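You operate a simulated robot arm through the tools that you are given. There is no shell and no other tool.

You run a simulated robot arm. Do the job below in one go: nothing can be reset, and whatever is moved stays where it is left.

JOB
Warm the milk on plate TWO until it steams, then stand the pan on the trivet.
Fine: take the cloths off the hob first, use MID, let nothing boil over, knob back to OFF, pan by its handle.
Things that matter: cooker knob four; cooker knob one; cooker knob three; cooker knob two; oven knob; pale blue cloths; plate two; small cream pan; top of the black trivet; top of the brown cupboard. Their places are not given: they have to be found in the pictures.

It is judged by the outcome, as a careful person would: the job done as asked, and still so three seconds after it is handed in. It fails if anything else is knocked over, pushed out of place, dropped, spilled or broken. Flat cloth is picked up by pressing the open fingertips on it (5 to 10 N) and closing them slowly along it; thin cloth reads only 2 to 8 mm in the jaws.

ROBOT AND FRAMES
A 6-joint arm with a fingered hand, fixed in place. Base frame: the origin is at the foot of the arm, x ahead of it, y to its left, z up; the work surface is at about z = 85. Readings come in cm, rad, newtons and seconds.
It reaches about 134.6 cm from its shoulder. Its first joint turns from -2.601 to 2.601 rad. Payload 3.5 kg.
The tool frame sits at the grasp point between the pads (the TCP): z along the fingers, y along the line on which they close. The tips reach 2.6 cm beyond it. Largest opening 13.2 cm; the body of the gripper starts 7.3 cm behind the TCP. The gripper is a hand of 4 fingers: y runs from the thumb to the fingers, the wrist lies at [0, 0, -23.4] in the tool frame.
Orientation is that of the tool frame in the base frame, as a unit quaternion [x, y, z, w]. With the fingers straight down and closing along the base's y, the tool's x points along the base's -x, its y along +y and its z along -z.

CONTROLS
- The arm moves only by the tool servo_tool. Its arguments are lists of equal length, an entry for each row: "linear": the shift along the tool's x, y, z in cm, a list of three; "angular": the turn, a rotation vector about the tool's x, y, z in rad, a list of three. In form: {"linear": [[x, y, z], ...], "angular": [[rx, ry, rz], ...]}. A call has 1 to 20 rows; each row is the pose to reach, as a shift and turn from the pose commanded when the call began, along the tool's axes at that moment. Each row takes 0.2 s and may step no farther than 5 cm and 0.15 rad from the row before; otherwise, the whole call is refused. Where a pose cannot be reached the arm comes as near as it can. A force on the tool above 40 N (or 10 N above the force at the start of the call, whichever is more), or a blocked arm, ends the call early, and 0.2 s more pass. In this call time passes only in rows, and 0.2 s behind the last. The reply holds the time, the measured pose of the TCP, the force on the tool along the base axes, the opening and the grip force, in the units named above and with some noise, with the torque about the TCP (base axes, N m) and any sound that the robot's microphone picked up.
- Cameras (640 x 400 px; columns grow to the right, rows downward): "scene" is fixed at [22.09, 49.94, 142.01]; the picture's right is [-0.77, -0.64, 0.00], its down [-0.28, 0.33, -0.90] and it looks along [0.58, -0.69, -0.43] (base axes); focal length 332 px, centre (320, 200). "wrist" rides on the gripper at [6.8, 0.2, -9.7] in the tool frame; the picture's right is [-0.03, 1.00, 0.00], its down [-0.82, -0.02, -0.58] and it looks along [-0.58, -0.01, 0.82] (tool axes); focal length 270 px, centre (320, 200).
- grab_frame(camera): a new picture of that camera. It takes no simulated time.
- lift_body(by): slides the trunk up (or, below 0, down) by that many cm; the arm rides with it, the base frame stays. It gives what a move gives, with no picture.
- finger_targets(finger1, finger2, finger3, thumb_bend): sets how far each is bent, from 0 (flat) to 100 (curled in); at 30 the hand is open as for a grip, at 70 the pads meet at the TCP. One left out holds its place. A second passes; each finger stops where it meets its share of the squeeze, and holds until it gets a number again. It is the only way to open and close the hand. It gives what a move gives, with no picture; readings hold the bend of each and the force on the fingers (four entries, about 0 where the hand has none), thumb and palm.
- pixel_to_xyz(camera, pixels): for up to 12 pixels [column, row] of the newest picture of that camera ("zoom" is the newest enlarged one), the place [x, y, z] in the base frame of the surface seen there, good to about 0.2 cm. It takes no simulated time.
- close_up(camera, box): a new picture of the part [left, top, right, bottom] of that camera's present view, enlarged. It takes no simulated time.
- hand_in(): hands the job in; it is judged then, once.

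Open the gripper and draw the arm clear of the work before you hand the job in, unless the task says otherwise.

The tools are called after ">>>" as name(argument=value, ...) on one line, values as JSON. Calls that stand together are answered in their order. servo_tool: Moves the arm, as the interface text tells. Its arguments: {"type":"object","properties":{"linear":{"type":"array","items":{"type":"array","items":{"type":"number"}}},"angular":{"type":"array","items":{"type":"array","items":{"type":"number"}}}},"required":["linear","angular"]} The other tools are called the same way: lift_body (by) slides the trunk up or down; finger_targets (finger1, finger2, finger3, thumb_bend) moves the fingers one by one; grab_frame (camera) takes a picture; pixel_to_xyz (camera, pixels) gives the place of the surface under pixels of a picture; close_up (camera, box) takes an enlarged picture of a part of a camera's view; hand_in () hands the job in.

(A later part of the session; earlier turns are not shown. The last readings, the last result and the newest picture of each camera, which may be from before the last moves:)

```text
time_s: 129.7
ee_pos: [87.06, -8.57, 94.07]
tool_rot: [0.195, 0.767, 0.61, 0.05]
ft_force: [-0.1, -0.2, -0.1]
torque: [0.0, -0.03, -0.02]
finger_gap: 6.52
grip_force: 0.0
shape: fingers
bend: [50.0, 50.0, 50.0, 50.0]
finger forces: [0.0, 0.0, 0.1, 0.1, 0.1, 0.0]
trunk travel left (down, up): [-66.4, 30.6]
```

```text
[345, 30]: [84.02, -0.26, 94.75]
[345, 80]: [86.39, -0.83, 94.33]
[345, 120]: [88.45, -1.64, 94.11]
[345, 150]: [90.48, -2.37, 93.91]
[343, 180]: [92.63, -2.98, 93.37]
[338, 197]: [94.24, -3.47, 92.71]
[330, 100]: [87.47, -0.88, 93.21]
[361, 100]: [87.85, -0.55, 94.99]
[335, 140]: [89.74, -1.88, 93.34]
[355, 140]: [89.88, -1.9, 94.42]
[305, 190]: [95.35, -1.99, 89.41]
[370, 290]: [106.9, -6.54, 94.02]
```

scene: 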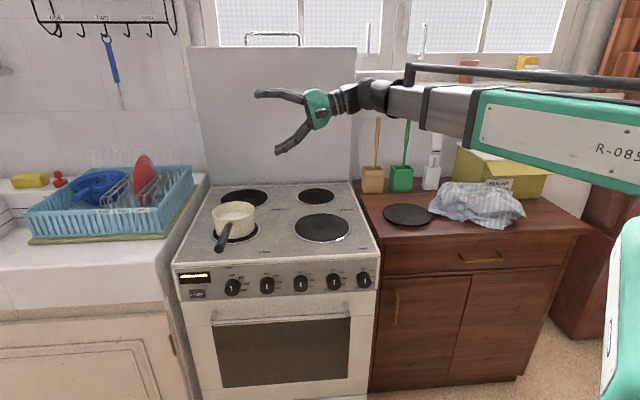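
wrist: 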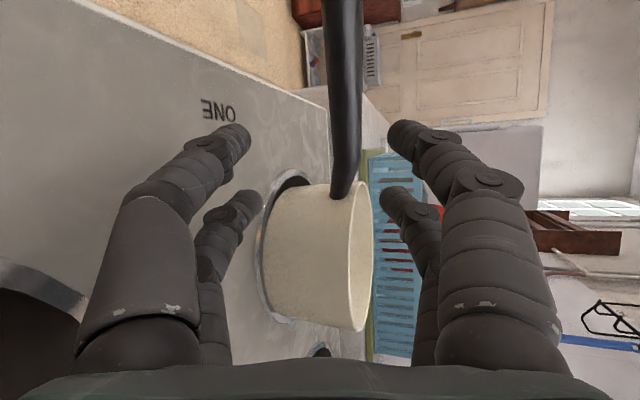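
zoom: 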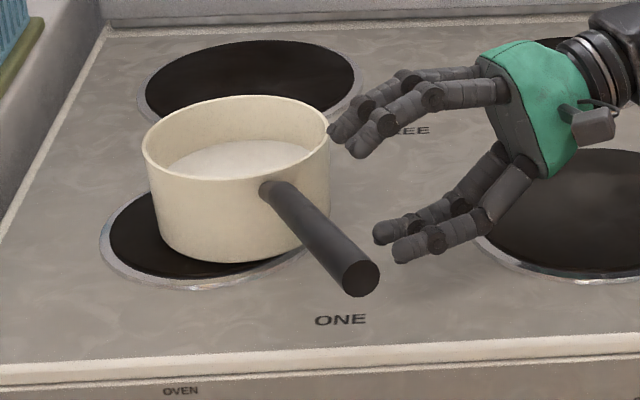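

Handle axis at 10 cm from the pan centre is (91.0,-1.35,93.8). I raise 0.25 cm and advance so this point lies 2.1 cm beyond the TCP, at the tip line.

>>> lift_body(by=0.25)

>>> servo_tool(linear=[[-0.28, 0.43, 1.47], [-0.56, 0.87, 2.95], [-0.83, 1.3, 4.42], [-1.11, 1.73, 5.89]], angular=[[0, 0, 0], [0, 0, 0], [0, 0, 0], [0, 0, 0]])

>>> finger_targets(finger1=62, finger2=62, finger3=62, thumb_bend=62)

>>> grab_frame(camera="wrist")

>>> close_up(camera="scene", box=[190, 180, 330, 270])

```text
time_s: 130.3
ee_pos: [87.04, -8.49, 94.31]
tool_rot: [0.196, 0.766, 0.61, 0.05]
ft_force: [-0.2, 0.2, 0.5]
torque: [0.02, 0.0, -0.01]
finger_gap: 6.53
grip_force: 0.0
shape: fingers
bend: [50.0, 50.0, 50.0, 50.0]
finger forces: [0.0, 0.0, 0.0, 0.0, 0.0, 0.1]
trunk travel left (down, up): [-66.6, 30.4]
```

```text
time_s: 131.3
ee_pos: [90.38, -3.19, 94.39]
tool_rot: [0.195, 0.766, 0.61, 0.05]
ft_force: [-0.3, -0.5, -0.7]
torque: [0.03, -0.02, -0.01]
finger_gap: 6.55
grip_force: 0.1
shape: fingers
bend: [50.0, 50.0, 50.0, 50.0]
finger forces: [0.0, 0.0, 0.0, 0.1, 0.0, 0.0]
trunk travel left (down, up): [-66.6, 30.4]
```

```text
time_s: 132.3
ee_pos: [90.34, -3.33, 94.3]
tool_rot: [0.196, 0.766, 0.61, 0.05]
ft_force: [0.2, -0.8, -0.1]
torque: [-0.02, 0.0, -0.01]
finger_gap: 2.69
grip_force: 0.5
shape: fingers
bend: [62.0, 62.0, 62.0, 62.0]
finger forces: [0.1, 0.0, 0.1, 0.0, 0.2, 0.0]
trunk travel left (down, up): [-66.6, 30.4]
```

```text
taken
```

wrist: 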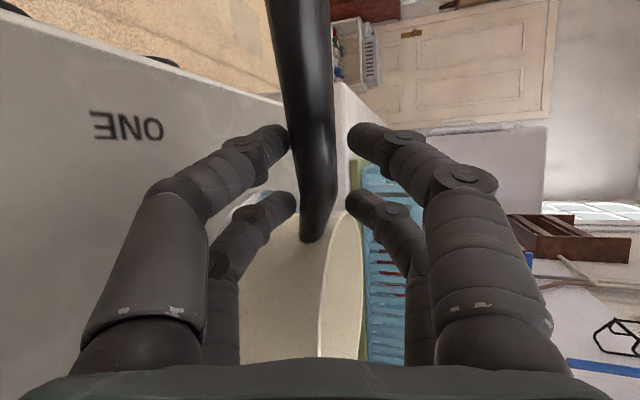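

```text
4.44 times, centred on (260, 225) of scene
```

zoom: 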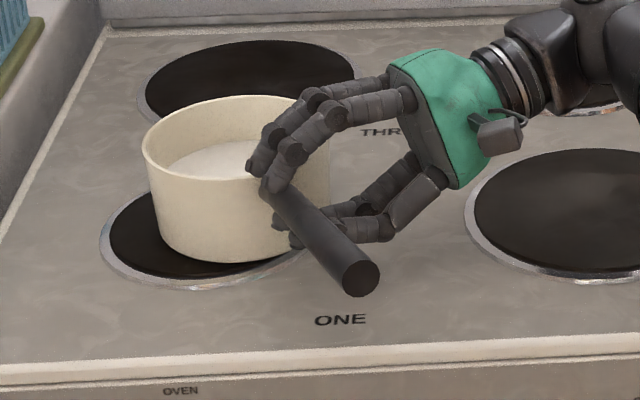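

Handle nearly centred; I lower 0.2 cm and squeeze in steps.

>>> lift_body(by=-0.2)

>>> finger_targets(finger1=67, finger2=67, finger3=67, thumb_bend=67)

>>> finger_targets(finger1=73, finger2=73, finger3=73, thumb_bend=73)

>>> grab_frame(camera="wrist")

```text
time_s: 132.8
ee_pos: [90.42, -3.24, 94.01]
tool_rot: [0.195, 0.766, 0.61, 0.05]
ft_force: [-0.4, 0.2, -0.5]
torque: [0.01, 0.0, 0.0]
finger_gap: 2.68
grip_force: 0.1
shape: fingers
bend: [62.0, 62.0, 62.0, 62.0]
finger forces: [0.0, 0.0, 0.0, 0.1, 0.1, 0.1]
trunk travel left (down, up): [-66.4, 30.6]
```

```text
time_s: 133.8
ee_pos: [90.44, -3.31, 93.98]
tool_rot: [0.195, 0.767, 0.609, 0.05]
ft_force: [-1.0, 0.2, -0.6]
torque: [0.01, 0.01, 0.04]
finger_gap: 2.06
grip_force: 4.2
shape: fingers
bend: [63.0, 66.0, 65.0, 65.0]
finger forces: [2.6, 0.4, 1.7, 0.1, 3.2, 0.1]
trunk travel left (down, up): [-66.4, 30.6]
```

```text
time_s: 134.8
ee_pos: [90.4, -3.3, 93.92]
tool_rot: [0.195, 0.767, 0.61, 0.05]
ft_force: [1.4, 0.5, -0.5]
torque: [-0.04, 0.04, 0.06]
finger_gap: 1.85
grip_force: 15.0
shape: fingers
bend: [67.0, 70.0, 69.0, 68.0]
finger forces: [8.5, 5.8, 6.4, 0.0, 9.4, 0.0]
trunk travel left (down, up): [-66.4, 30.6]
```

```text
taken
```

wrist: 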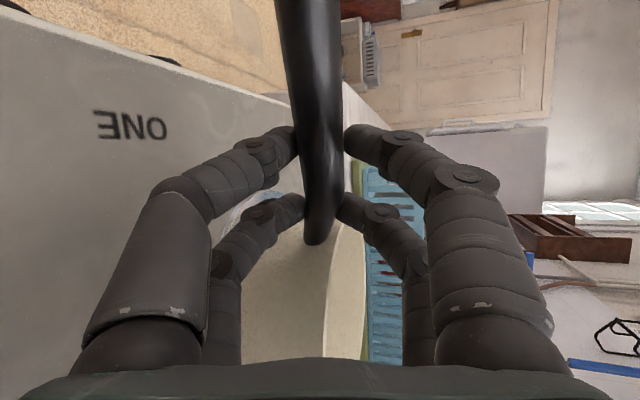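

Grip 15 N and steady. I go on to a firmer squeeze.

>>> finger_targets(finger1=79, finger2=79, finger3=79, thumb_bend=79)

>>> grab_frame(camera="wrist")

>>> close_up(camera="scene", box=[190, 180, 330, 270])

```text
time_s: 135.8
ee_pos: [90.49, -3.3, 94.06]
tool_rot: [0.195, 0.767, 0.61, 0.05]
ft_force: [0.6, 0.7, 0.2]
torque: [0.04, -0.07, 0.03]
finger_gap: 1.76
grip_force: 22.6
shape: fingers
bend: [68.0, 71.0, 71.0, 65.0]
finger forces: [10.0, 10.7, 8.5, 0.0, 15.6, 0.0]
trunk travel left (down, up): [-66.4, 30.6]
```

```text
taken
```

wrist: 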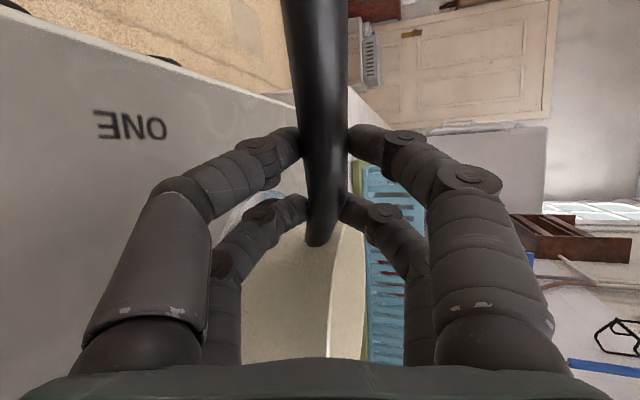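

```text
4.44 times, centred on (260, 225) of scene
```

zoom: 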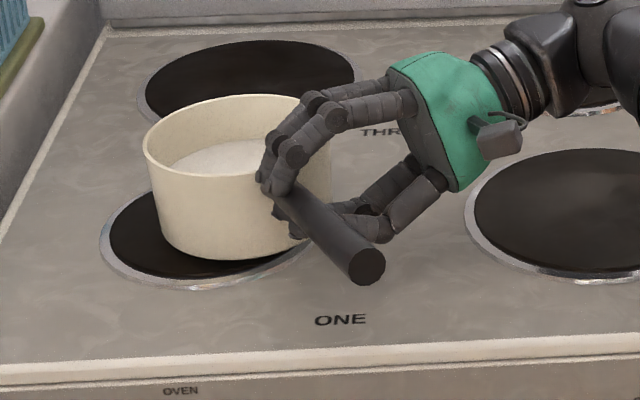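

Holding at 22.6 N; the handle end has risen slightly because the lower digits already carry some weight. I lift in small steps, watching tilt.

>>> lift_body(by=0.6)

>>> close_up(camera="scene", box=[190, 180, 330, 270])

>>> pixel_to_xyz(camera="zoom", pixels=[[145, 148], [235, 96], [180, 185], [150, 135], [205, 100], [190, 112], [160, 170], [300, 98]])

```text
time_s: 136.3
ee_pos: [90.37, -3.34, 94.61]
tool_rot: [0.195, 0.767, 0.609, 0.05]
ft_force: [0.0, -0.4, -2.4]
torque: [0.05, 0.1, 0.08]
finger_gap: 1.72
grip_force: 22.3
shape: fingers
bend: [68.0, 71.0, 71.0, 65.0]
finger forces: [10.4, 10.1, 10.2, 0.0, 14.5, 0.0]
trunk travel left (down, up): [-67.0, 30.0]
```

```text
4.44 times, centred on (260, 225) of scene
```

zoom: 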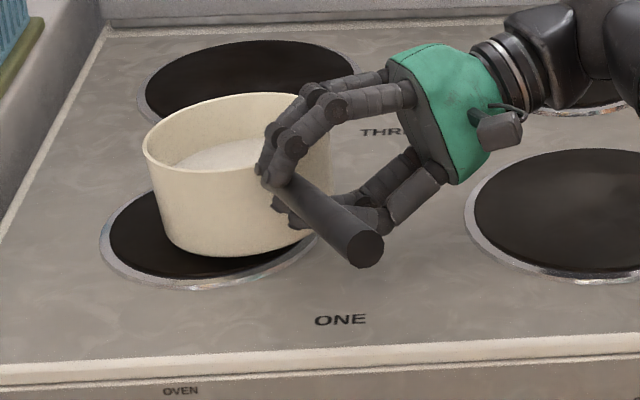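

```text
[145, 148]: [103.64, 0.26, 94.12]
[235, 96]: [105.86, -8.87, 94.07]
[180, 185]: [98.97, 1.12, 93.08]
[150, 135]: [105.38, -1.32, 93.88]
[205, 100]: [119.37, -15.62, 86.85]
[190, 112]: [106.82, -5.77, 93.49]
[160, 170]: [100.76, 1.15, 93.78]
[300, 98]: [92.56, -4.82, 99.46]
```

The pan's far edge still rests while the handle end rises. I roll the hand -0.08 rad (handle end down) to level the pan and check.

>>> servo_tool(linear=[[0, 0, 0], [0, 0, 0], [0, 0, 0]], angular=[[0, 0, -0.03], [0, 0, -0.06], [0, 0, -0.08]])

>>> close_up(camera="scene", box=[190, 180, 330, 270])

>>> pixel_to_xyz(camera="zoom", pixels=[[146, 148], [235, 95], [365, 245], [350, 230], [155, 165], [185, 113], [170, 174]])

```text
time_s: 137.1
ee_pos: [90.44, -3.31, 94.49]
tool_rot: [0.165, 0.774, 0.607, 0.075]
ft_force: [0.5, 0.8, -4.5]
torque: [0.03, 0.28, 0.02]
finger_gap: 1.7
grip_force: 23.4
shape: fingers
bend: [68.0, 71.0, 71.0, 71.0]
finger forces: [11.4, 9.5, 12.2, 0.0, 13.9, 0.1]
trunk travel left (down, up): [-67.0, 30.0]
```

```text
4.44 times, centred on (260, 225) of scene
```

zoom: 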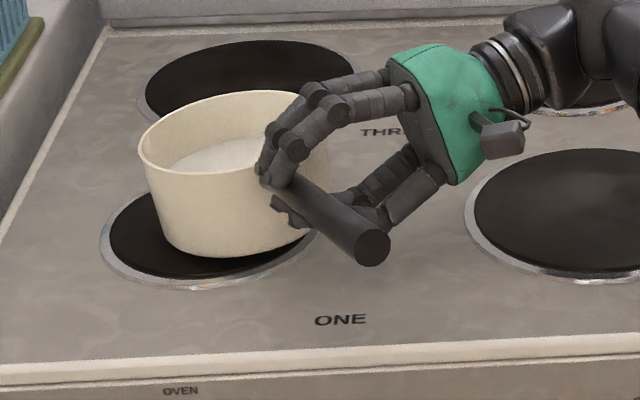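

```text
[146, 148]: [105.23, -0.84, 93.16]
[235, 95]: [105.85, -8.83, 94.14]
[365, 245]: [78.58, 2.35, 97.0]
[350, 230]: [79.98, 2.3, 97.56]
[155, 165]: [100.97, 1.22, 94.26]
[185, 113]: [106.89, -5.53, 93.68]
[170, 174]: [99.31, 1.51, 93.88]
```

The hand now carries 4.5 N and the pan levels. I continue rolling another -0.08 rad.

>>> servo_tool(linear=[[0, 0, 0], [0, 0, 0], [0, 0, 0]], angular=[[0, 0, -0.03], [0, 0, -0.06], [0, 0, -0.08]])

>>> close_up(camera="scene", box=[190, 180, 330, 270])

>>> pixel_to_xyz(camera="zoom", pixels=[[235, 94], [370, 250], [350, 230], [155, 163], [185, 112], [170, 173], [200, 260]])

```text
time_s: 137.9
ee_pos: [90.45, -3.37, 94.66]
tool_rot: [0.133, 0.78, 0.603, 0.098]
ft_force: [0.5, 0.2, -4.0]
torque: [0.04, 0.33, -0.01]
finger_gap: 1.67
grip_force: 23.3
shape: fingers
bend: [68.0, 71.0, 71.0, 71.0]
finger forces: [11.4, 9.7, 12.5, 0.0, 13.8, 0.1]
trunk travel left (down, up): [-67.0, 30.0]
```

```text
4.44 times, centred on (260, 225) of scene
```

zoom: 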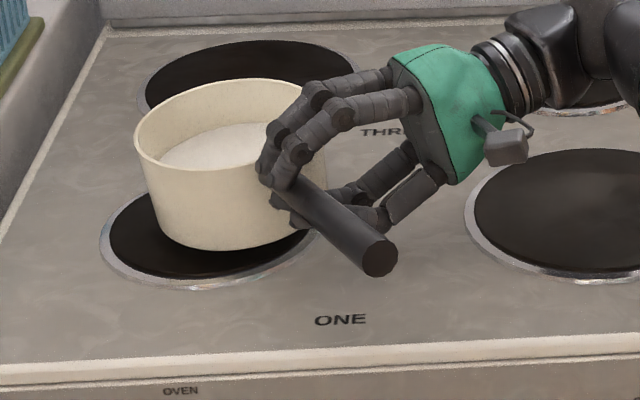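

```text
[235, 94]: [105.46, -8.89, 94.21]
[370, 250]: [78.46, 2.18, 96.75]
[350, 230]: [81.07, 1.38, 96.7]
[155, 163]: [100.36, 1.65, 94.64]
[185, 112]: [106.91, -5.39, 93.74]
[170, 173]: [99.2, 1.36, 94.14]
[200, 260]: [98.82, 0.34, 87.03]
```

The pan has come free (about 4.2 N carried) and looks near level. I measure rim heights to judge tilt.

>>> pixel_to_xyz(camera="zoom", pixels=[[136, 143], [150, 116], [180, 96], [210, 85], [240, 80], [270, 82], [145, 158], [165, 167], [200, 170], [235, 168], [380, 258], [330, 215]])

>>> grab_frame(camera="wrist")

```text
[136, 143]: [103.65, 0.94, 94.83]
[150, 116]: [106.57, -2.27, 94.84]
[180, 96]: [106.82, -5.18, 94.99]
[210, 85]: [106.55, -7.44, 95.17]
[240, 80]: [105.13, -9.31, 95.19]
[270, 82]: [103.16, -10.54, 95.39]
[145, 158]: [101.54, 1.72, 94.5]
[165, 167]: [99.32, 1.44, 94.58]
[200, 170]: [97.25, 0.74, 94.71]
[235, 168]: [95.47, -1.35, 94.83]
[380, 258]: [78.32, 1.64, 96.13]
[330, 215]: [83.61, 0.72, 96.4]
```

```text
taken
```

wrist: 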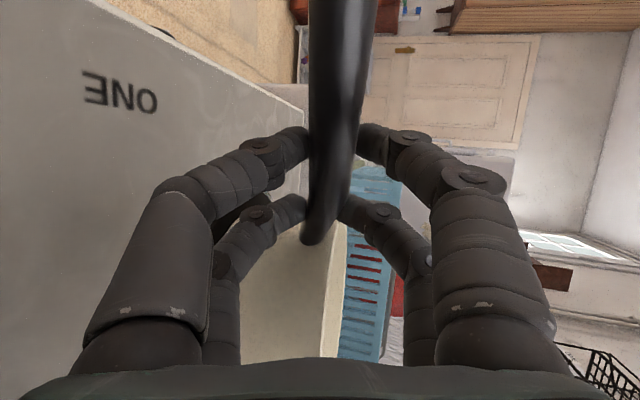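

Pitch is level; there is a ~4° sideways tilt (left side low). I correct it by tilting the hand up 0.07 rad about the wrist, which also lifts the pan a little.

>>> servo_tool(linear=[[0, 0.4, 0], [0, 0.8, -0.02], [0, 1.2, -0.04], [0, 1.63, -0.06]], angular=[[-0.0175, 0, 0], [-0.035, 0, 0], [-0.0525, 0, 0], [-0.07, 0, 0]])

>>> close_up(camera="scene", box=[190, 170, 330, 260])

```text
time_s: 138.9
ee_pos: [90.56, -2.93, 96.23]
tool_rot: [0.13, 0.758, 0.63, 0.104]
ft_force: [-0.2, -0.3, -3.7]
torque: [0.08, 0.27, 0.02]
finger_gap: 1.7
grip_force: 23.6
shape: fingers
bend: [67.0, 71.0, 71.0, 71.0]
finger forces: [11.4, 9.7, 12.5, 0.0, 13.8, 0.1]
trunk travel left (down, up): [-67.0, 30.0]
```

```text
4.44 times, centred on (260, 215) of scene
```

zoom: 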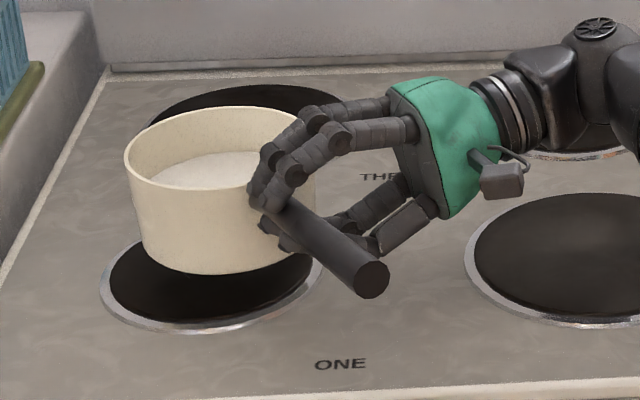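

The pan is held steady about 2–3 cm above the plate. I raise 1 cm more and measure the rim to plan the move to plate TWO.

>>> lift_body(by=1)

>>> close_up(camera="scene", box=[190, 160, 370, 270])

```text
time_s: 139.5
ee_pos: [90.67, -3.06, 97.23]
tool_rot: [0.13, 0.758, 0.63, 0.103]
ft_force: [-0.6, 0.8, -4.1]
torque: [0.01, 0.3, -0.01]
finger_gap: 1.67
grip_force: 23.3
shape: fingers
bend: [67.0, 71.0, 71.0, 72.0]
finger forces: [11.5, 9.7, 12.6, 0.1, 13.9, 0.0]
trunk travel left (down, up): [-68.0, 29.0]
```

```text
3.56 times, centred on (280, 215) of scene
```

zoom: 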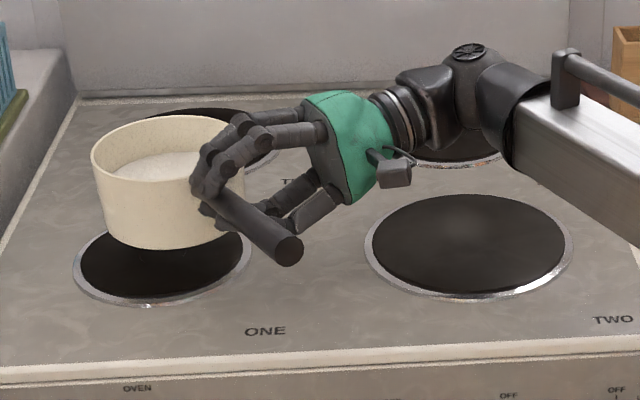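

I query the rim and base of the pan, and plate TWO's outline.

>>> pixel_to_xyz(camera="zoom", pixels=[[92, 150], [110, 131], [140, 120], [175, 116], [210, 119], [100, 168], [125, 179], [160, 184], [185, 180], [125, 238], [160, 247], [285, 255]])

>>> pixel_to_xyz(camera="zoom", pixels=[[372, 243], [565, 243], [468, 196], [468, 290], [400, 215], [540, 270], [400, 275], [530, 208]])

```text
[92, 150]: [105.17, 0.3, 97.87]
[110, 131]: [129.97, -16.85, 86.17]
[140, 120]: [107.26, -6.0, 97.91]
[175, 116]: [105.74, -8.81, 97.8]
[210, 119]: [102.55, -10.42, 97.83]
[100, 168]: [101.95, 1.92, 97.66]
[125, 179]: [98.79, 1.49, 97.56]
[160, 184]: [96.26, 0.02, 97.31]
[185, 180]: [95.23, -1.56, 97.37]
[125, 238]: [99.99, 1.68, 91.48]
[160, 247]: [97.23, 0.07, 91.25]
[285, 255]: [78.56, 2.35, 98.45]
```

```text
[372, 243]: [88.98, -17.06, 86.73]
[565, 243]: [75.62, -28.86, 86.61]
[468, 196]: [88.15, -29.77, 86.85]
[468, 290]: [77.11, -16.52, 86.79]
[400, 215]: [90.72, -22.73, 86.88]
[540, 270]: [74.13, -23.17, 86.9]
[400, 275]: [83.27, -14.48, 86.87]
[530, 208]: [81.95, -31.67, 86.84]
```

Pan centre is (101.1,-4.3), plate TWO's centre (82.45,-23.05). I carry the pan over smoothly while turning it 26° so the handle points straight to the front.

>>> servo_tool(linear=[[0.23, -0.07, -0.38], [0.68, -0.22, -1.13], [1.37, -0.43, -2.25], [2.28, -0.72, -3.76], [3.31, -1.04, -5.45], [4.45, -1.4, -7.33], [5.7, -1.8, -9.4], [6.95, -2.19, -11.46], [8.09, -2.55, -13.34], [9.12, -2.87, -15.03], [10.03, -3.16, -16.54], [10.72, -3.37, -17.66], [11.17, -3.52, -18.41], [11.4, -3.59, -18.79]], angular=[[0, -0.009, 0.002], [0, -0.027, 0.007], [0, -0.053, 0.015], [-0.001, -0.089, 0.025], [-0.001, -0.129, 0.036], [-0.001, -0.173, 0.048], [-0.002, -0.222, 0.062], [-0.002, -0.271, 0.075], [-0.002, -0.315, 0.087], [-0.002, -0.355, 0.098], [-0.003, -0.391, 0.108], [-0.003, -0.417, 0.116], [-0.003, -0.435, 0.121], [-0.003, -0.444, 0.123]])

>>> close_up(camera="scene", box=[220, 160, 400, 270])

```text
time_s: 142.5
ee_pos: [73.54, -17.41, 97.08]
tool_rot: [0.312, 0.705, 0.593, 0.23]
ft_force: [-0.7, -0.4, -4.8]
torque: [0.17, 0.25, 0.0]
finger_gap: 1.65
grip_force: 23.4
shape: fingers
bend: [67.0, 71.0, 71.0, 72.0]
finger forces: [11.2, 9.8, 12.5, 0.1, 13.5, 0.0]
trunk travel left (down, up): [-68.0, 29.0]
```

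```text
3.56 times, centred on (310, 215) of scene
```

zoom: 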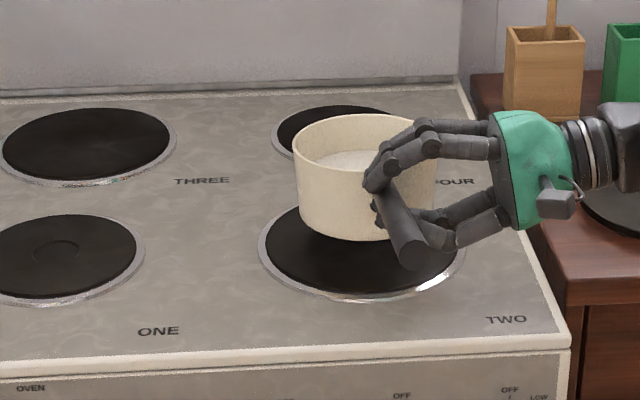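

The pan is above plate TWO. I measure its rim for centre and level before lowering.

>>> pixel_to_xyz(camera="zoom", pixels=[[294, 145], [310, 126], [340, 116], [375, 114], [405, 119], [300, 158], [320, 168], [345, 172], [365, 172], [325, 231], [360, 239], [410, 255]])

```text
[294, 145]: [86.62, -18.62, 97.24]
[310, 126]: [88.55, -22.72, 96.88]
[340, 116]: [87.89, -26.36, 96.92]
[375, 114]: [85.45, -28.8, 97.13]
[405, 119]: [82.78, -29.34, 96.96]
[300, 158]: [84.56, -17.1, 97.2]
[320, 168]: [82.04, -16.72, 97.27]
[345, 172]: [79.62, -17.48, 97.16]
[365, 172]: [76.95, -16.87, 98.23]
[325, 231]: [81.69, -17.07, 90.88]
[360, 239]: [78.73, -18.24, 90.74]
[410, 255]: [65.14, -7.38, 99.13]
```

Centre (82.3,-23.05), tilt under 2° — ideal. I lower 2.8 cm, then in small steps to contact.

>>> lift_body(by=-2.6)

>>> lift_body(by=-0.4)

>>> lift_body(by=-0.3)

>>> close_up(camera="scene", box=[220, 160, 400, 270])

```text
time_s: 143.2
ee_pos: [73.67, -17.26, 94.44]
tool_rot: [0.311, 0.706, 0.594, 0.229]
ft_force: [0.4, -0.1, -4.4]
torque: [0.14, 0.28, -0.05]
finger_gap: 1.64
grip_force: 23.4
shape: fingers
bend: [67.0, 71.0, 71.0, 72.0]
finger forces: [11.4, 9.8, 12.5, 0.1, 13.6, 0.1]
trunk travel left (down, up): [-65.4, 31.6]
```

```text
time_s: 143.8
ee_pos: [73.55, -17.35, 94.05]
tool_rot: [0.311, 0.707, 0.593, 0.229]
ft_force: [0.9, 0.2, -3.8]
torque: [0.14, 0.22, -0.03]
finger_gap: 1.67
grip_force: 23.5
shape: fingers
bend: [67.0, 71.0, 71.0, 72.0]
finger forces: [11.1, 10.0, 12.2, 0.0, 13.9, 0.1]
trunk travel left (down, up): [-65.0, 32.0]
```

```text
time_s: 144.3
ee_pos: [73.52, -17.36, 93.88]
tool_rot: [0.31, 0.706, 0.594, 0.229]
ft_force: [0.5, 0.2, -2.7]
torque: [0.07, 0.09, 0.0]
finger_gap: 1.67
grip_force: 23.2
shape: fingers
bend: [67.0, 71.0, 71.0, 72.0]
finger forces: [10.1, 11.3, 10.7, 0.1, 14.7, 0.0]
trunk travel left (down, up): [-64.7, 32.3]
```

```text
3.56 times, centred on (310, 215) of scene
```

zoom: 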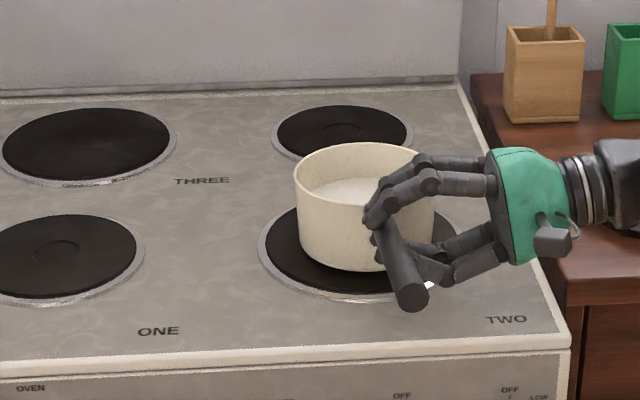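

The pan starts to take its own weight. Two more small steps, then I check the load.

>>> lift_body(by=-0.2)

>>> lift_body(by=-0.15)

```text
time_s: 144.8
ee_pos: [73.48, -17.32, 93.6]
tool_rot: [0.311, 0.707, 0.593, 0.23]
ft_force: [-0.5, 0.1, -2.6]
torque: [0.04, 0.01, 0.04]
finger_gap: 1.65
grip_force: 23.4
shape: fingers
bend: [67.0, 71.0, 72.0, 72.0]
finger forces: [9.9, 11.3, 9.6, 0.0, 14.9, 0.0]
trunk travel left (down, up): [-64.5, 32.5]
```

```text
time_s: 145.3
ee_pos: [73.65, -17.38, 93.43]
tool_rot: [0.311, 0.705, 0.594, 0.231]
ft_force: [-0.5, 0.6, -1.4]
torque: [0.03, -0.01, 0.04]
finger_gap: 1.66
grip_force: 23.0
shape: fingers
bend: [67.0, 71.0, 72.0, 72.0]
finger forces: [10.0, 11.3, 9.4, 0.0, 14.7, 0.0]
trunk travel left (down, up): [-64.4, 32.6]
```

Almost unloaded; I lower 0.15 more and open the fingers in two steps.

>>> lift_body(by=-0.15)

>>> finger_targets(finger1=66, finger2=68, finger3=68, thumb_bend=68)

>>> finger_targets(finger1=52, finger2=52, finger3=52, thumb_bend=52)

>>> close_up(camera="scene", box=[220, 160, 400, 270])

>>> grab_frame(camera="wrist")

```text
time_s: 145.8
ee_pos: [73.5, -17.35, 93.42]
tool_rot: [0.311, 0.706, 0.593, 0.229]
ft_force: [-1.5, 0.3, 3.6]
torque: [0.05, -0.05, 0.01]
finger_gap: 1.64
grip_force: 22.7
shape: fingers
bend: [67.0, 71.0, 72.0, 72.0]
finger forces: [11.1, 11.7, 8.9, 0.0, 13.1, 0.0]
trunk travel left (down, up): [-64.2, 32.8]
```

```text
time_s: 146.8
ee_pos: [73.47, -17.27, 93.48]
tool_rot: [0.311, 0.706, 0.594, 0.229]
ft_force: [-2.6, 1.9, 4.0]
torque: [0.08, -0.02, -0.02]
finger_gap: 1.96
grip_force: 3.7
shape: fingers
bend: [62.0, 66.0, 67.0, 68.0]
finger forces: [3.7, 2.1, 1.8, 0.0, 0.6, 0.0]
trunk travel left (down, up): [-64.2, 32.8]
```

```text
time_s: 147.8
ee_pos: [73.5, -17.28, 93.38]
tool_rot: [0.311, 0.707, 0.593, 0.229]
ft_force: [-0.6, -0.2, 0.7]
torque: [0.01, -0.02, -0.03]
finger_gap: 5.82
grip_force: 0.0
shape: fingers
bend: [52.0, 52.0, 52.0, 52.0]
finger forces: [0.0, 0.0, 0.0, 0.0, 0.0, 0.0]
trunk travel left (down, up): [-64.2, 32.8]
```

```text
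3.56 times, centred on (310, 215) of scene
```

zoom: 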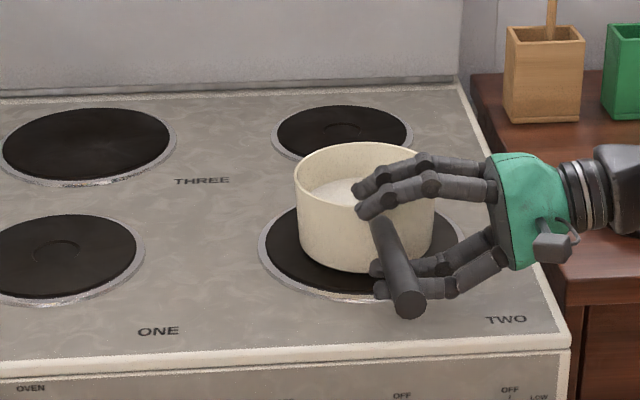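

```text
taken
```

wrist: 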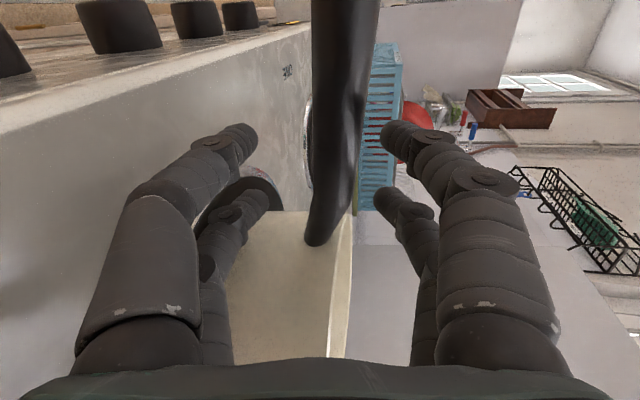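

The pan stands centred on plate TWO. I retreat from the handle, raise, and take a close look at knob TWO to measure it.

>>> servo_tool(linear=[[-0.02, -0.5, -2.5], [-0.04, -1.0, -5], [-0.06, -1.45, -7.4], [-0.08, -1.92, -9.83]], angular=[[0, 0, 0], [0, 0, 0], [0, 0, 0], [0, 0, 0]])

>>> close_up(camera="scene", box=[280, 265, 330, 305])

>>> grab_frame(camera="scene")

```text
time_s: 148.8
ee_pos: [66.43, -24.48, 93.25]
tool_rot: [0.311, 0.706, 0.593, 0.229]
ft_force: [-0.2, 0.4, 0.8]
torque: [0.01, -0.01, 0.03]
finger_gap: 5.88
grip_force: 0.0
shape: fingers
bend: [52.0, 52.0, 52.0, 52.0]
finger forces: [0.0, 0.1, 0.0, 0.1, 0.0, 0.0]
trunk travel left (down, up): [-64.2, 32.8]
```

```text
10.00 times, centred on (305, 285) of scene
```

zoom: 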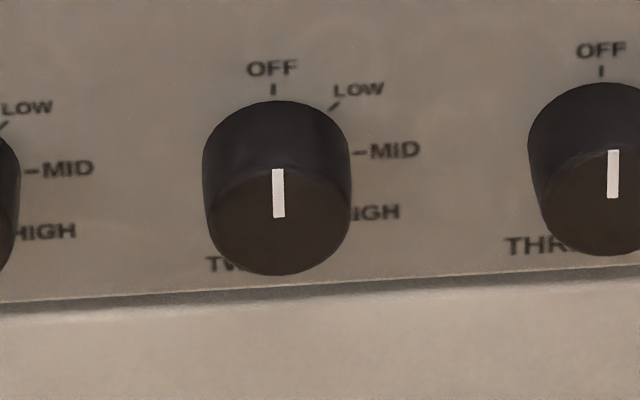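

```text
taken
```

scene: 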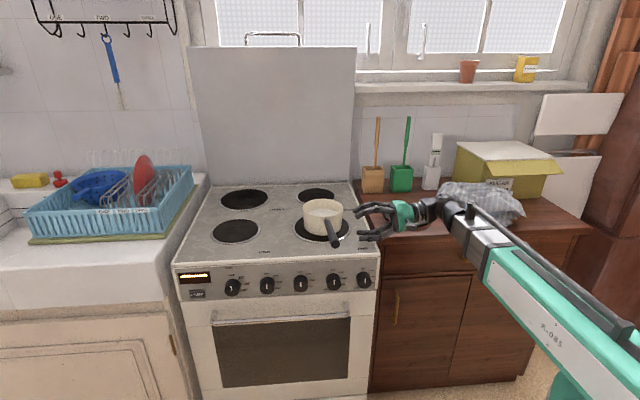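

I take 3D points on knob TWO's face, side, and the panel around it.

>>> pixel_to_xyz(camera="zoom", pixels=[[280, 222], [215, 222], [343, 222], [280, 265], [280, 178], [276, 110], [275, 95], [360, 150], [190, 160], [400, 250], [180, 240], [280, 140]])

```text
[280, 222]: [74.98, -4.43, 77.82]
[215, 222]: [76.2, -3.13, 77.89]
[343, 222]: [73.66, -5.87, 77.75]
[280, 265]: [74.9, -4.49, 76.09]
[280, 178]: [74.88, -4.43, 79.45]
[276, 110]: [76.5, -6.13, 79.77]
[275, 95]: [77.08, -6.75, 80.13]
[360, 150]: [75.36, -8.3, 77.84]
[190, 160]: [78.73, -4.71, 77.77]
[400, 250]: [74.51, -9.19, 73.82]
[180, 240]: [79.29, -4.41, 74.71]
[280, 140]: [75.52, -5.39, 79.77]
```

Knob TWO's face centre is (74.98,-4.43,77.8), about 3.9 cm wide and standing 3 cm off the panel. I raise, then rotate the hand to point at the panel (+v), fingers closing horizontally.

>>> lift_body(by=14)

>>> servo_tool(linear=[[-2.12, -1.55, -0.15], [-4.33, -2.91, -0.59], [-6.58, -4.07, -1.31], [-8.82, -5.01, -2.31], [-11.03, -5.71, -3.56], [-13.16, -6.15, -5.04], [-15.17, -6.33, -6.73], [-17.03, -6.24, -8.59], [-18.7, -5.89, -10.59], [-20.15, -5.29, -12.7], [-21.35, -4.43, -14.87], [-22.3, -3.35, -17.08], [-22.96, -2.05, -19.27], [-23.33, -0.57, -21.41], [-23.4, 1.08, -23.45]], angular=[[0.0695, -0.0885, -0.0732], [0.1389, -0.1771, -0.1465], [0.2084, -0.2656, -0.2197], [0.2779, -0.3541, -0.2929], [0.3474, -0.4427, -0.3662], [0.4168, -0.5312, -0.4394], [0.4863, -0.6197, -0.5126], [0.5558, -0.7082, -0.5858], [0.6252, -0.7968, -0.6591], [0.6947, -0.8853, -0.7323], [0.7642, -0.9738, -0.8055], [0.8336, -1.0624, -0.8788], [0.9031, -1.1509, -0.952], [0.9726, -1.2394, -1.0252], [1.042, -1.328, -1.0985]])

>>> grab_frame(camera="scene")

```text
time_s: 150.5
ee_pos: [66.56, -24.54, 107.23]
tool_rot: [0.311, 0.706, 0.593, 0.229]
ft_force: [-0.2, -0.3, 0.2]
torque: [0.02, 0.0, -0.03]
finger_gap: 5.86
grip_force: 0.0
shape: fingers
bend: [52.0, 52.0, 52.0, 52.0]
finger forces: [0.0, 0.1, 0.1, 0.1, 0.0, 0.0]
trunk travel left (down, up): [-78.2, 18.8]
```

```text
time_s: 153.7
ee_pos: [67.26, -56.82, 110.79]
tool_rot: [0.286, 0.663, -0.24, 0.649]
ft_force: [-0.5, 0.2, 0.0]
torque: [-0.03, 0.04, 0.04]
finger_gap: 5.89
grip_force: 0.1
shape: fingers
bend: [52.0, 52.0, 52.0, 52.0]
finger forces: [0.0, 0.1, 0.1, 0.1, 0.0, 0.1]
out of reach, approached as far as the arm can: row 15
trunk travel left (down, up): [-78.2, 18.8]
```

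```text
taken
```

scene: 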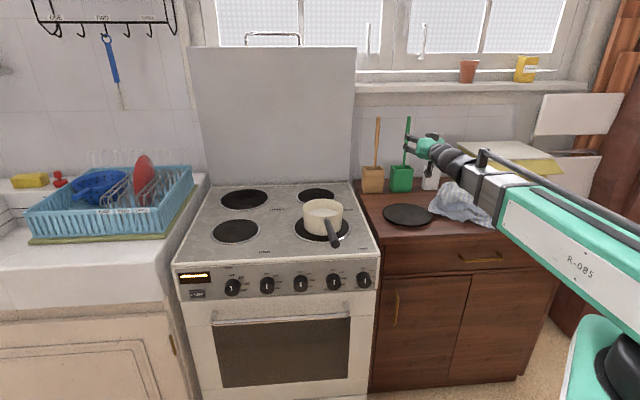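

The hand points at the panel direction now. I swing it across to the left in front of knob TWO, keeping it high.

>>> servo_tool(linear=[[0.22, 3.56, -2.43], [0.43, 7.09, -4.88], [0.65, 10.58, -7.38], [0.87, 14.01, -9.94], [1.09, 17.34, -12.6], [1.3, 20.59, -15.35], [1.52, 23.75, -18.21], [1.74, 26.78, -21.17], [1.95, 29.73, -24.25], [2.17, 32.58, -27.41], [2.39, 35.35, -30.67], [2.61, 38.06, -33.99], [2.82, 40.71, -37.36], [3.04, 43.35, -40.75]], angular=[[0.002, -0.003, -0.004], [0.003, -0.006, -0.007], [0.005, -0.009, -0.011], [0.007, -0.012, -0.015], [0.008, -0.015, -0.019], [0.01, -0.018, -0.022], [0.012, -0.022, -0.026], [0.013, -0.025, -0.03], [0.015, -0.028, -0.033], [0.016, -0.031, -0.037], [0.018, -0.034, -0.041], [0.02, -0.037, -0.045], [0.021, -0.04, -0.048], [0.023, -0.043, -0.052]])

>>> grab_frame(camera="scene")

```text
time_s: 156.7
ee_pos: [67.84, 3.03, 111.71]
tool_rot: [0.265, 0.656, -0.277, 0.65]
ft_force: [0.2, -0.5, 0.3]
torque: [-0.01, -0.01, -0.01]
finger_gap: 5.86
grip_force: 0.0
shape: fingers
bend: [52.0, 52.0, 52.0, 52.0]
finger forces: [0.1, 0.1, 0.0, 0.0, 0.0, 0.0]
out of reach, approached as far as the arm can: row 6, 9, 10, 11, 12
trunk travel left (down, up): [-78.2, 18.8]
```

```text
taken
```

scene: 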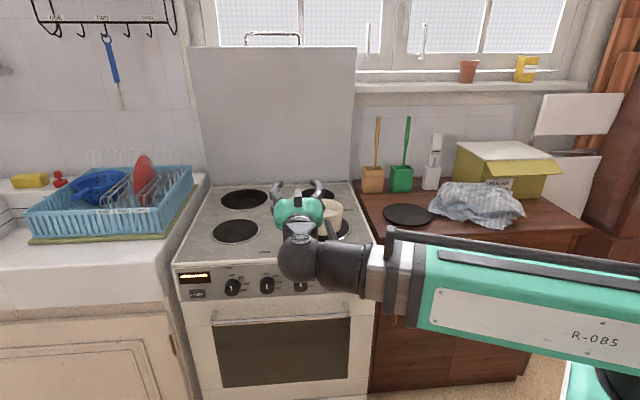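

Positioned in front of knob TWO (u≈-50). I lower to the knob's height.

>>> lift_body(by=-20)

>>> lift_body(by=-13.9)

>>> grab_frame(camera="wrist")

>>> close_up(camera="scene", box=[220, 220, 400, 330])

```text
time_s: 158.9
ee_pos: [67.87, 3.06, 91.77]
tool_rot: [0.266, 0.656, -0.277, 0.65]
ft_force: [0.0, -0.4, 0.0]
torque: [0.01, 0.01, 0.02]
finger_gap: 5.87
grip_force: 0.0
shape: fingers
bend: [52.0, 52.0, 52.0, 52.0]
finger forces: [0.0, 0.0, 0.0, 0.1, 0.0, 0.0]
trunk travel left (down, up): [-58.2, 38.8]
```

```text
time_s: 160.5
ee_pos: [67.76, 2.91, 77.73]
tool_rot: [0.264, 0.657, -0.276, 0.65]
ft_force: [-0.2, -0.3, -0.7]
torque: [-0.02, 0.01, -0.02]
finger_gap: 5.86
grip_force: 0.1
shape: fingers
bend: [52.0, 52.0, 52.0, 52.0]
finger forces: [0.1, 0.0, 0.0, 0.1, 0.0, 0.1]
trunk travel left (down, up): [-44.3, 52.7]
```

```text
taken
```

wrist: 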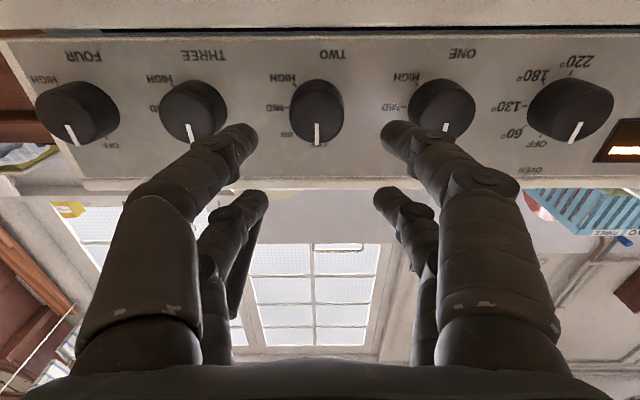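

```text
3.56 times, centred on (310, 275) of scene
```

zoom: 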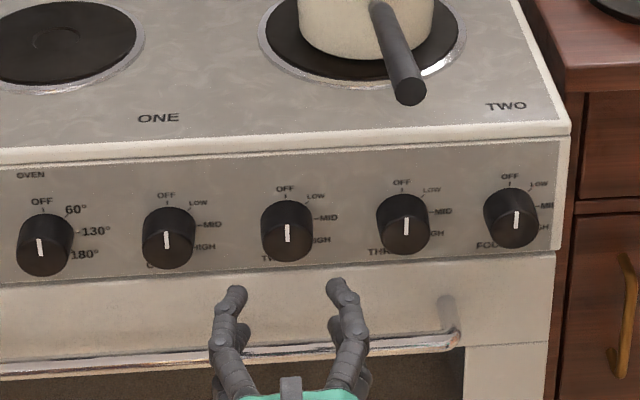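

Knob TWO is straight ahead (wrist image (317,112), upside down), with all marks at OFF. I check where the oven door bar is relative to the hand.

>>> pixel_to_xyz(camera="zoom", pixels=[[450, 335], [380, 348], [280, 350], [236, 292], [335, 285], [288, 230]])

>>> pixel_to_xyz(camera="wrist", pixels=[[317, 112], [293, 115], [342, 112], [317, 138], [317, 85], [317, 165], [240, 135], [395, 130]])

```text
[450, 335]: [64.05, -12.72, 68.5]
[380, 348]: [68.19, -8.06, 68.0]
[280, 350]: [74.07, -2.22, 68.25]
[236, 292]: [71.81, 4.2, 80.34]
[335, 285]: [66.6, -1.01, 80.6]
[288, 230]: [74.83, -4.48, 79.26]
```

```text
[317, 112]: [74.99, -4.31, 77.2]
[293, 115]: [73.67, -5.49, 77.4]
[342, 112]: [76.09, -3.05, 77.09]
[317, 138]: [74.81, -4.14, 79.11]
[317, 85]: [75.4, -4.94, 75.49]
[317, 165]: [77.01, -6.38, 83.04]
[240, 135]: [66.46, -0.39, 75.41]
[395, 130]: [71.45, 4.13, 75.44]
```

Aligned with the knob within a millimetre or two; the oven bar (z≈68) stays clear. I advance 9.4 cm so the fingertips straddle the knob.

>>> servo_tool(linear=[[0, 0, 2], [0, 0, 4], [0, 0, 6], [0, 0, 8], [0, 0, 9.4]], angular=[[0, 0, 0], [0, 0, 0], [0, 0, 0], [0, 0, 0], [0, 0, 0]])

>>> grab_frame(camera="wrist")

>>> close_up(camera="scene", box=[260, 250, 350, 310])

```text
time_s: 161.7
ee_pos: [74.5, -3.83, 77.81]
tool_rot: [0.265, 0.657, -0.277, 0.65]
ft_force: [0.5, -0.1, -0.4]
torque: [-0.02, 0.0, -0.03]
finger_gap: 5.84
grip_force: 0.0
shape: fingers
bend: [52.0, 52.0, 52.0, 52.0]
finger forces: [0.1, 0.1, 0.1, 0.0, 0.0, 0.1]
trunk travel left (down, up): [-44.3, 52.7]
```

```text
taken
```

wrist: 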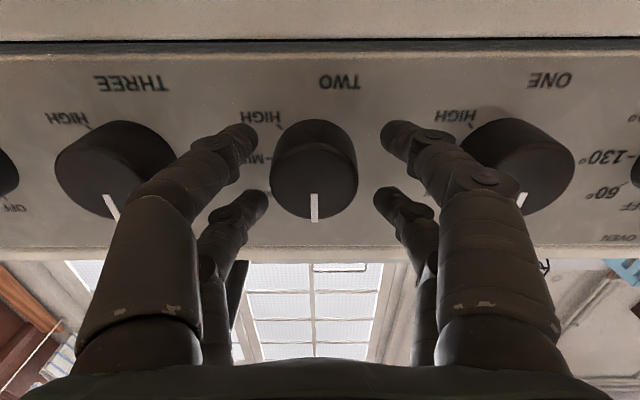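

```text
6.67 times, centred on (305, 280) of scene
```

zoom: 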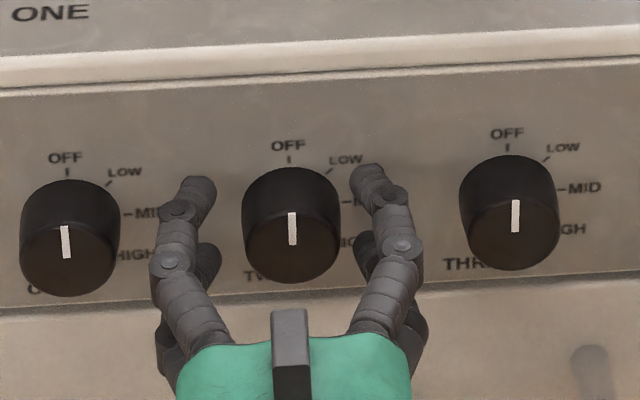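

The tips straddle knob TWO evenly. I close gently.

>>> finger_targets(finger1=59, finger2=59, finger3=59, thumb_bend=59)

>>> finger_targets(finger1=64, finger2=64, finger3=64, thumb_bend=64)

```text
time_s: 162.7
ee_pos: [74.52, -3.67, 77.71]
tool_rot: [0.266, 0.656, -0.278, 0.649]
ft_force: [-0.5, -0.7, -0.3]
torque: [-0.04, -0.01, -0.01]
finger_gap: 3.67
grip_force: 0.1
shape: fingers
bend: [59.0, 59.0, 59.0, 59.0]
finger forces: [0.0, 0.0, 0.0, 0.0, 0.2, 0.0]
trunk travel left (down, up): [-44.3, 52.7]
```

```text
time_s: 163.7
ee_pos: [74.45, -3.73, 77.76]
tool_rot: [0.266, 0.656, -0.277, 0.65]
ft_force: [-2.2, -3.9, -1.0]
torque: [0.01, 0.04, -0.07]
finger_gap: 2.83
grip_force: 4.1
shape: fingers
bend: [62.0, 63.0, 62.0, 62.0]
finger forces: [1.1, 0.3, 1.7, 0.0, 4.2, 0.0]
trunk travel left (down, up): [-44.3, 52.7]
```

Contact is mostly at the thumb side, so I shift the hand 0.25 cm to the right and squeeze a little more.

>>> servo_tool(linear=[[0, -0.25, 0]], angular=[[0, 0, 0]])

>>> finger_targets(finger1=70, finger2=70, finger3=70, thumb_bend=70)

>>> grab_frame(camera="wrist")

```text
time_s: 164.1
ee_pos: [74.42, -3.71, 77.69]
tool_rot: [0.265, 0.657, -0.277, 0.65]
ft_force: [-0.5, -2.4, 0.0]
torque: [0.0, 0.02, -0.03]
finger_gap: 2.83
grip_force: 3.7
shape: fingers
bend: [62.0, 63.0, 62.0, 62.0]
finger forces: [2.0, 1.0, 1.3, 0.0, 2.9, 0.1]
trunk travel left (down, up): [-44.3, 52.7]
```

```text
time_s: 165.1
ee_pos: [74.36, -3.84, 77.72]
tool_rot: [0.265, 0.657, -0.277, 0.649]
ft_force: [2.4, -3.3, 2.8]
torque: [-0.04, -0.04, 0.01]
finger_gap: 2.61
grip_force: 12.5
shape: fingers
bend: [62.0, 64.0, 63.0, 65.0]
finger forces: [6.1, 5.4, 4.3, 0.1, 8.0, 0.0]
trunk travel left (down, up): [-44.3, 52.7]
```

```text
taken
```

wrist: 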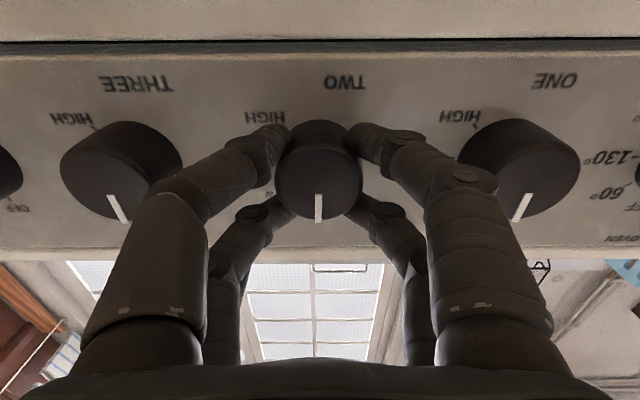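

Firm on the knob (12.5 N, four digits). I turn it clockwise about its axis in small steps, first about 45° (LOW), then check.

>>> servo_tool(linear=[[0, 0, 0], [0, 0, 0], [0, 0, 0], [0, 0, 0], [0, 0, 0], [0, 0, 0], [0, 0, 0], [0, 0, 0]], angular=[[0, 0, 0.1], [0, 0, 0.2], [0, 0, 0.3], [0, 0, 0.4], [0, 0, 0.5], [0, 0, 0.6], [0, 0, 0.7], [0, 0, 0.79]])

>>> grab_frame(camera="wrist")

>>> close_up(camera="scene", box=[260, 250, 350, 310])

```text
time_s: 166.9
ee_pos: [74.37, -3.75, 77.84]
tool_rot: [0.499, 0.503, -0.005, 0.706]
ft_force: [1.0, -9.6, -1.1]
torque: [-0.06, -0.03, -0.15]
finger_gap: 2.6
grip_force: 12.2
shape: fingers
bend: [62.0, 64.0, 63.0, 65.0]
finger forces: [4.9, 5.2, 5.7, 0.0, 8.3, 0.1]
trunk travel left (down, up): [-44.3, 52.7]
```

```text
taken
```

wrist: 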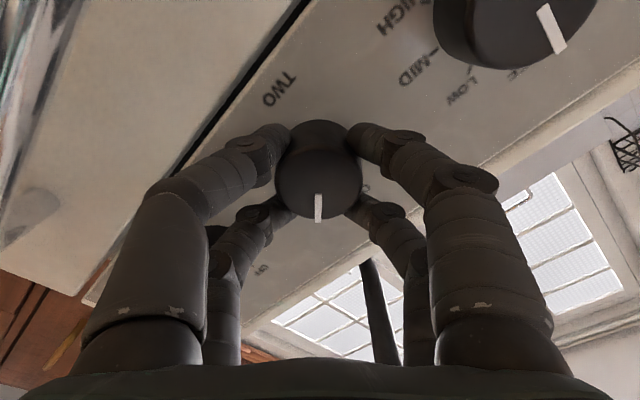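

```text
6.67 times, centred on (305, 280) of scene
```

zoom: 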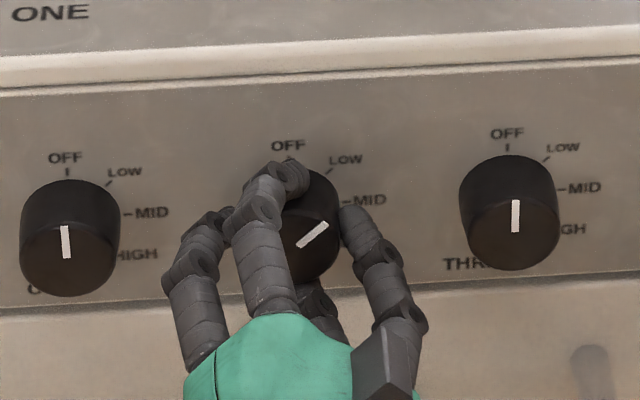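

The knob follows exactly: its mark is now at LOW. I continue to 90° (MID).

>>> servo_tool(linear=[[0, 0, 0], [0, 0, 0], [0, 0, 0], [0, 0, 0], [0, 0, 0], [0, 0, 0], [0, 0, 0], [0, 0, 0]], angular=[[0, 0, 0.1], [0, 0, 0.2], [0, 0, 0.3], [0, 0, 0.4], [0, 0, 0.5], [0, 0, 0.6], [0, 0, 0.7], [0, 0, 0.78]])

>>> grab_frame(camera="wrist")

>>> close_up(camera="scene", box=[260, 250, 350, 310])

```text
time_s: 168.7
ee_pos: [74.21, -3.89, 77.79]
tool_rot: [0.652, 0.276, 0.264, 0.655]
ft_force: [-6.2, -9.6, -7.5]
torque: [0.11, 0.16, -0.27]
finger_gap: 2.52
grip_force: 14.6
shape: fingers
bend: [63.0, 64.0, 63.0, 65.0]
finger forces: [4.3, 7.4, 8.9, 0.1, 8.9, 0.0]
trunk travel left (down, up): [-44.3, 52.7]
```

```text
taken
```

wrist: 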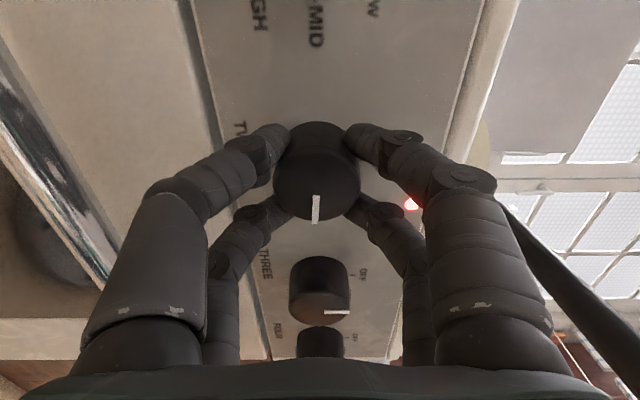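

```text
6.67 times, centred on (305, 280) of scene
```

zoom: 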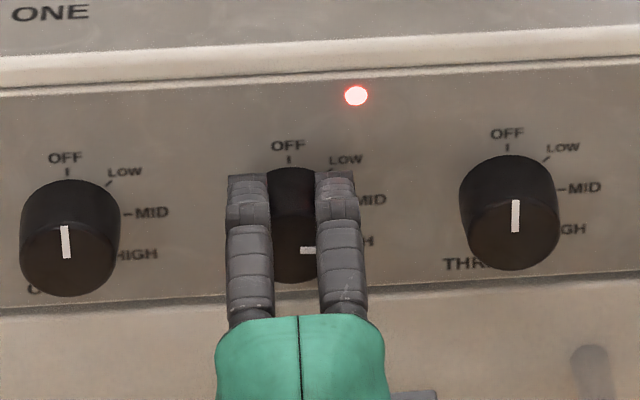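

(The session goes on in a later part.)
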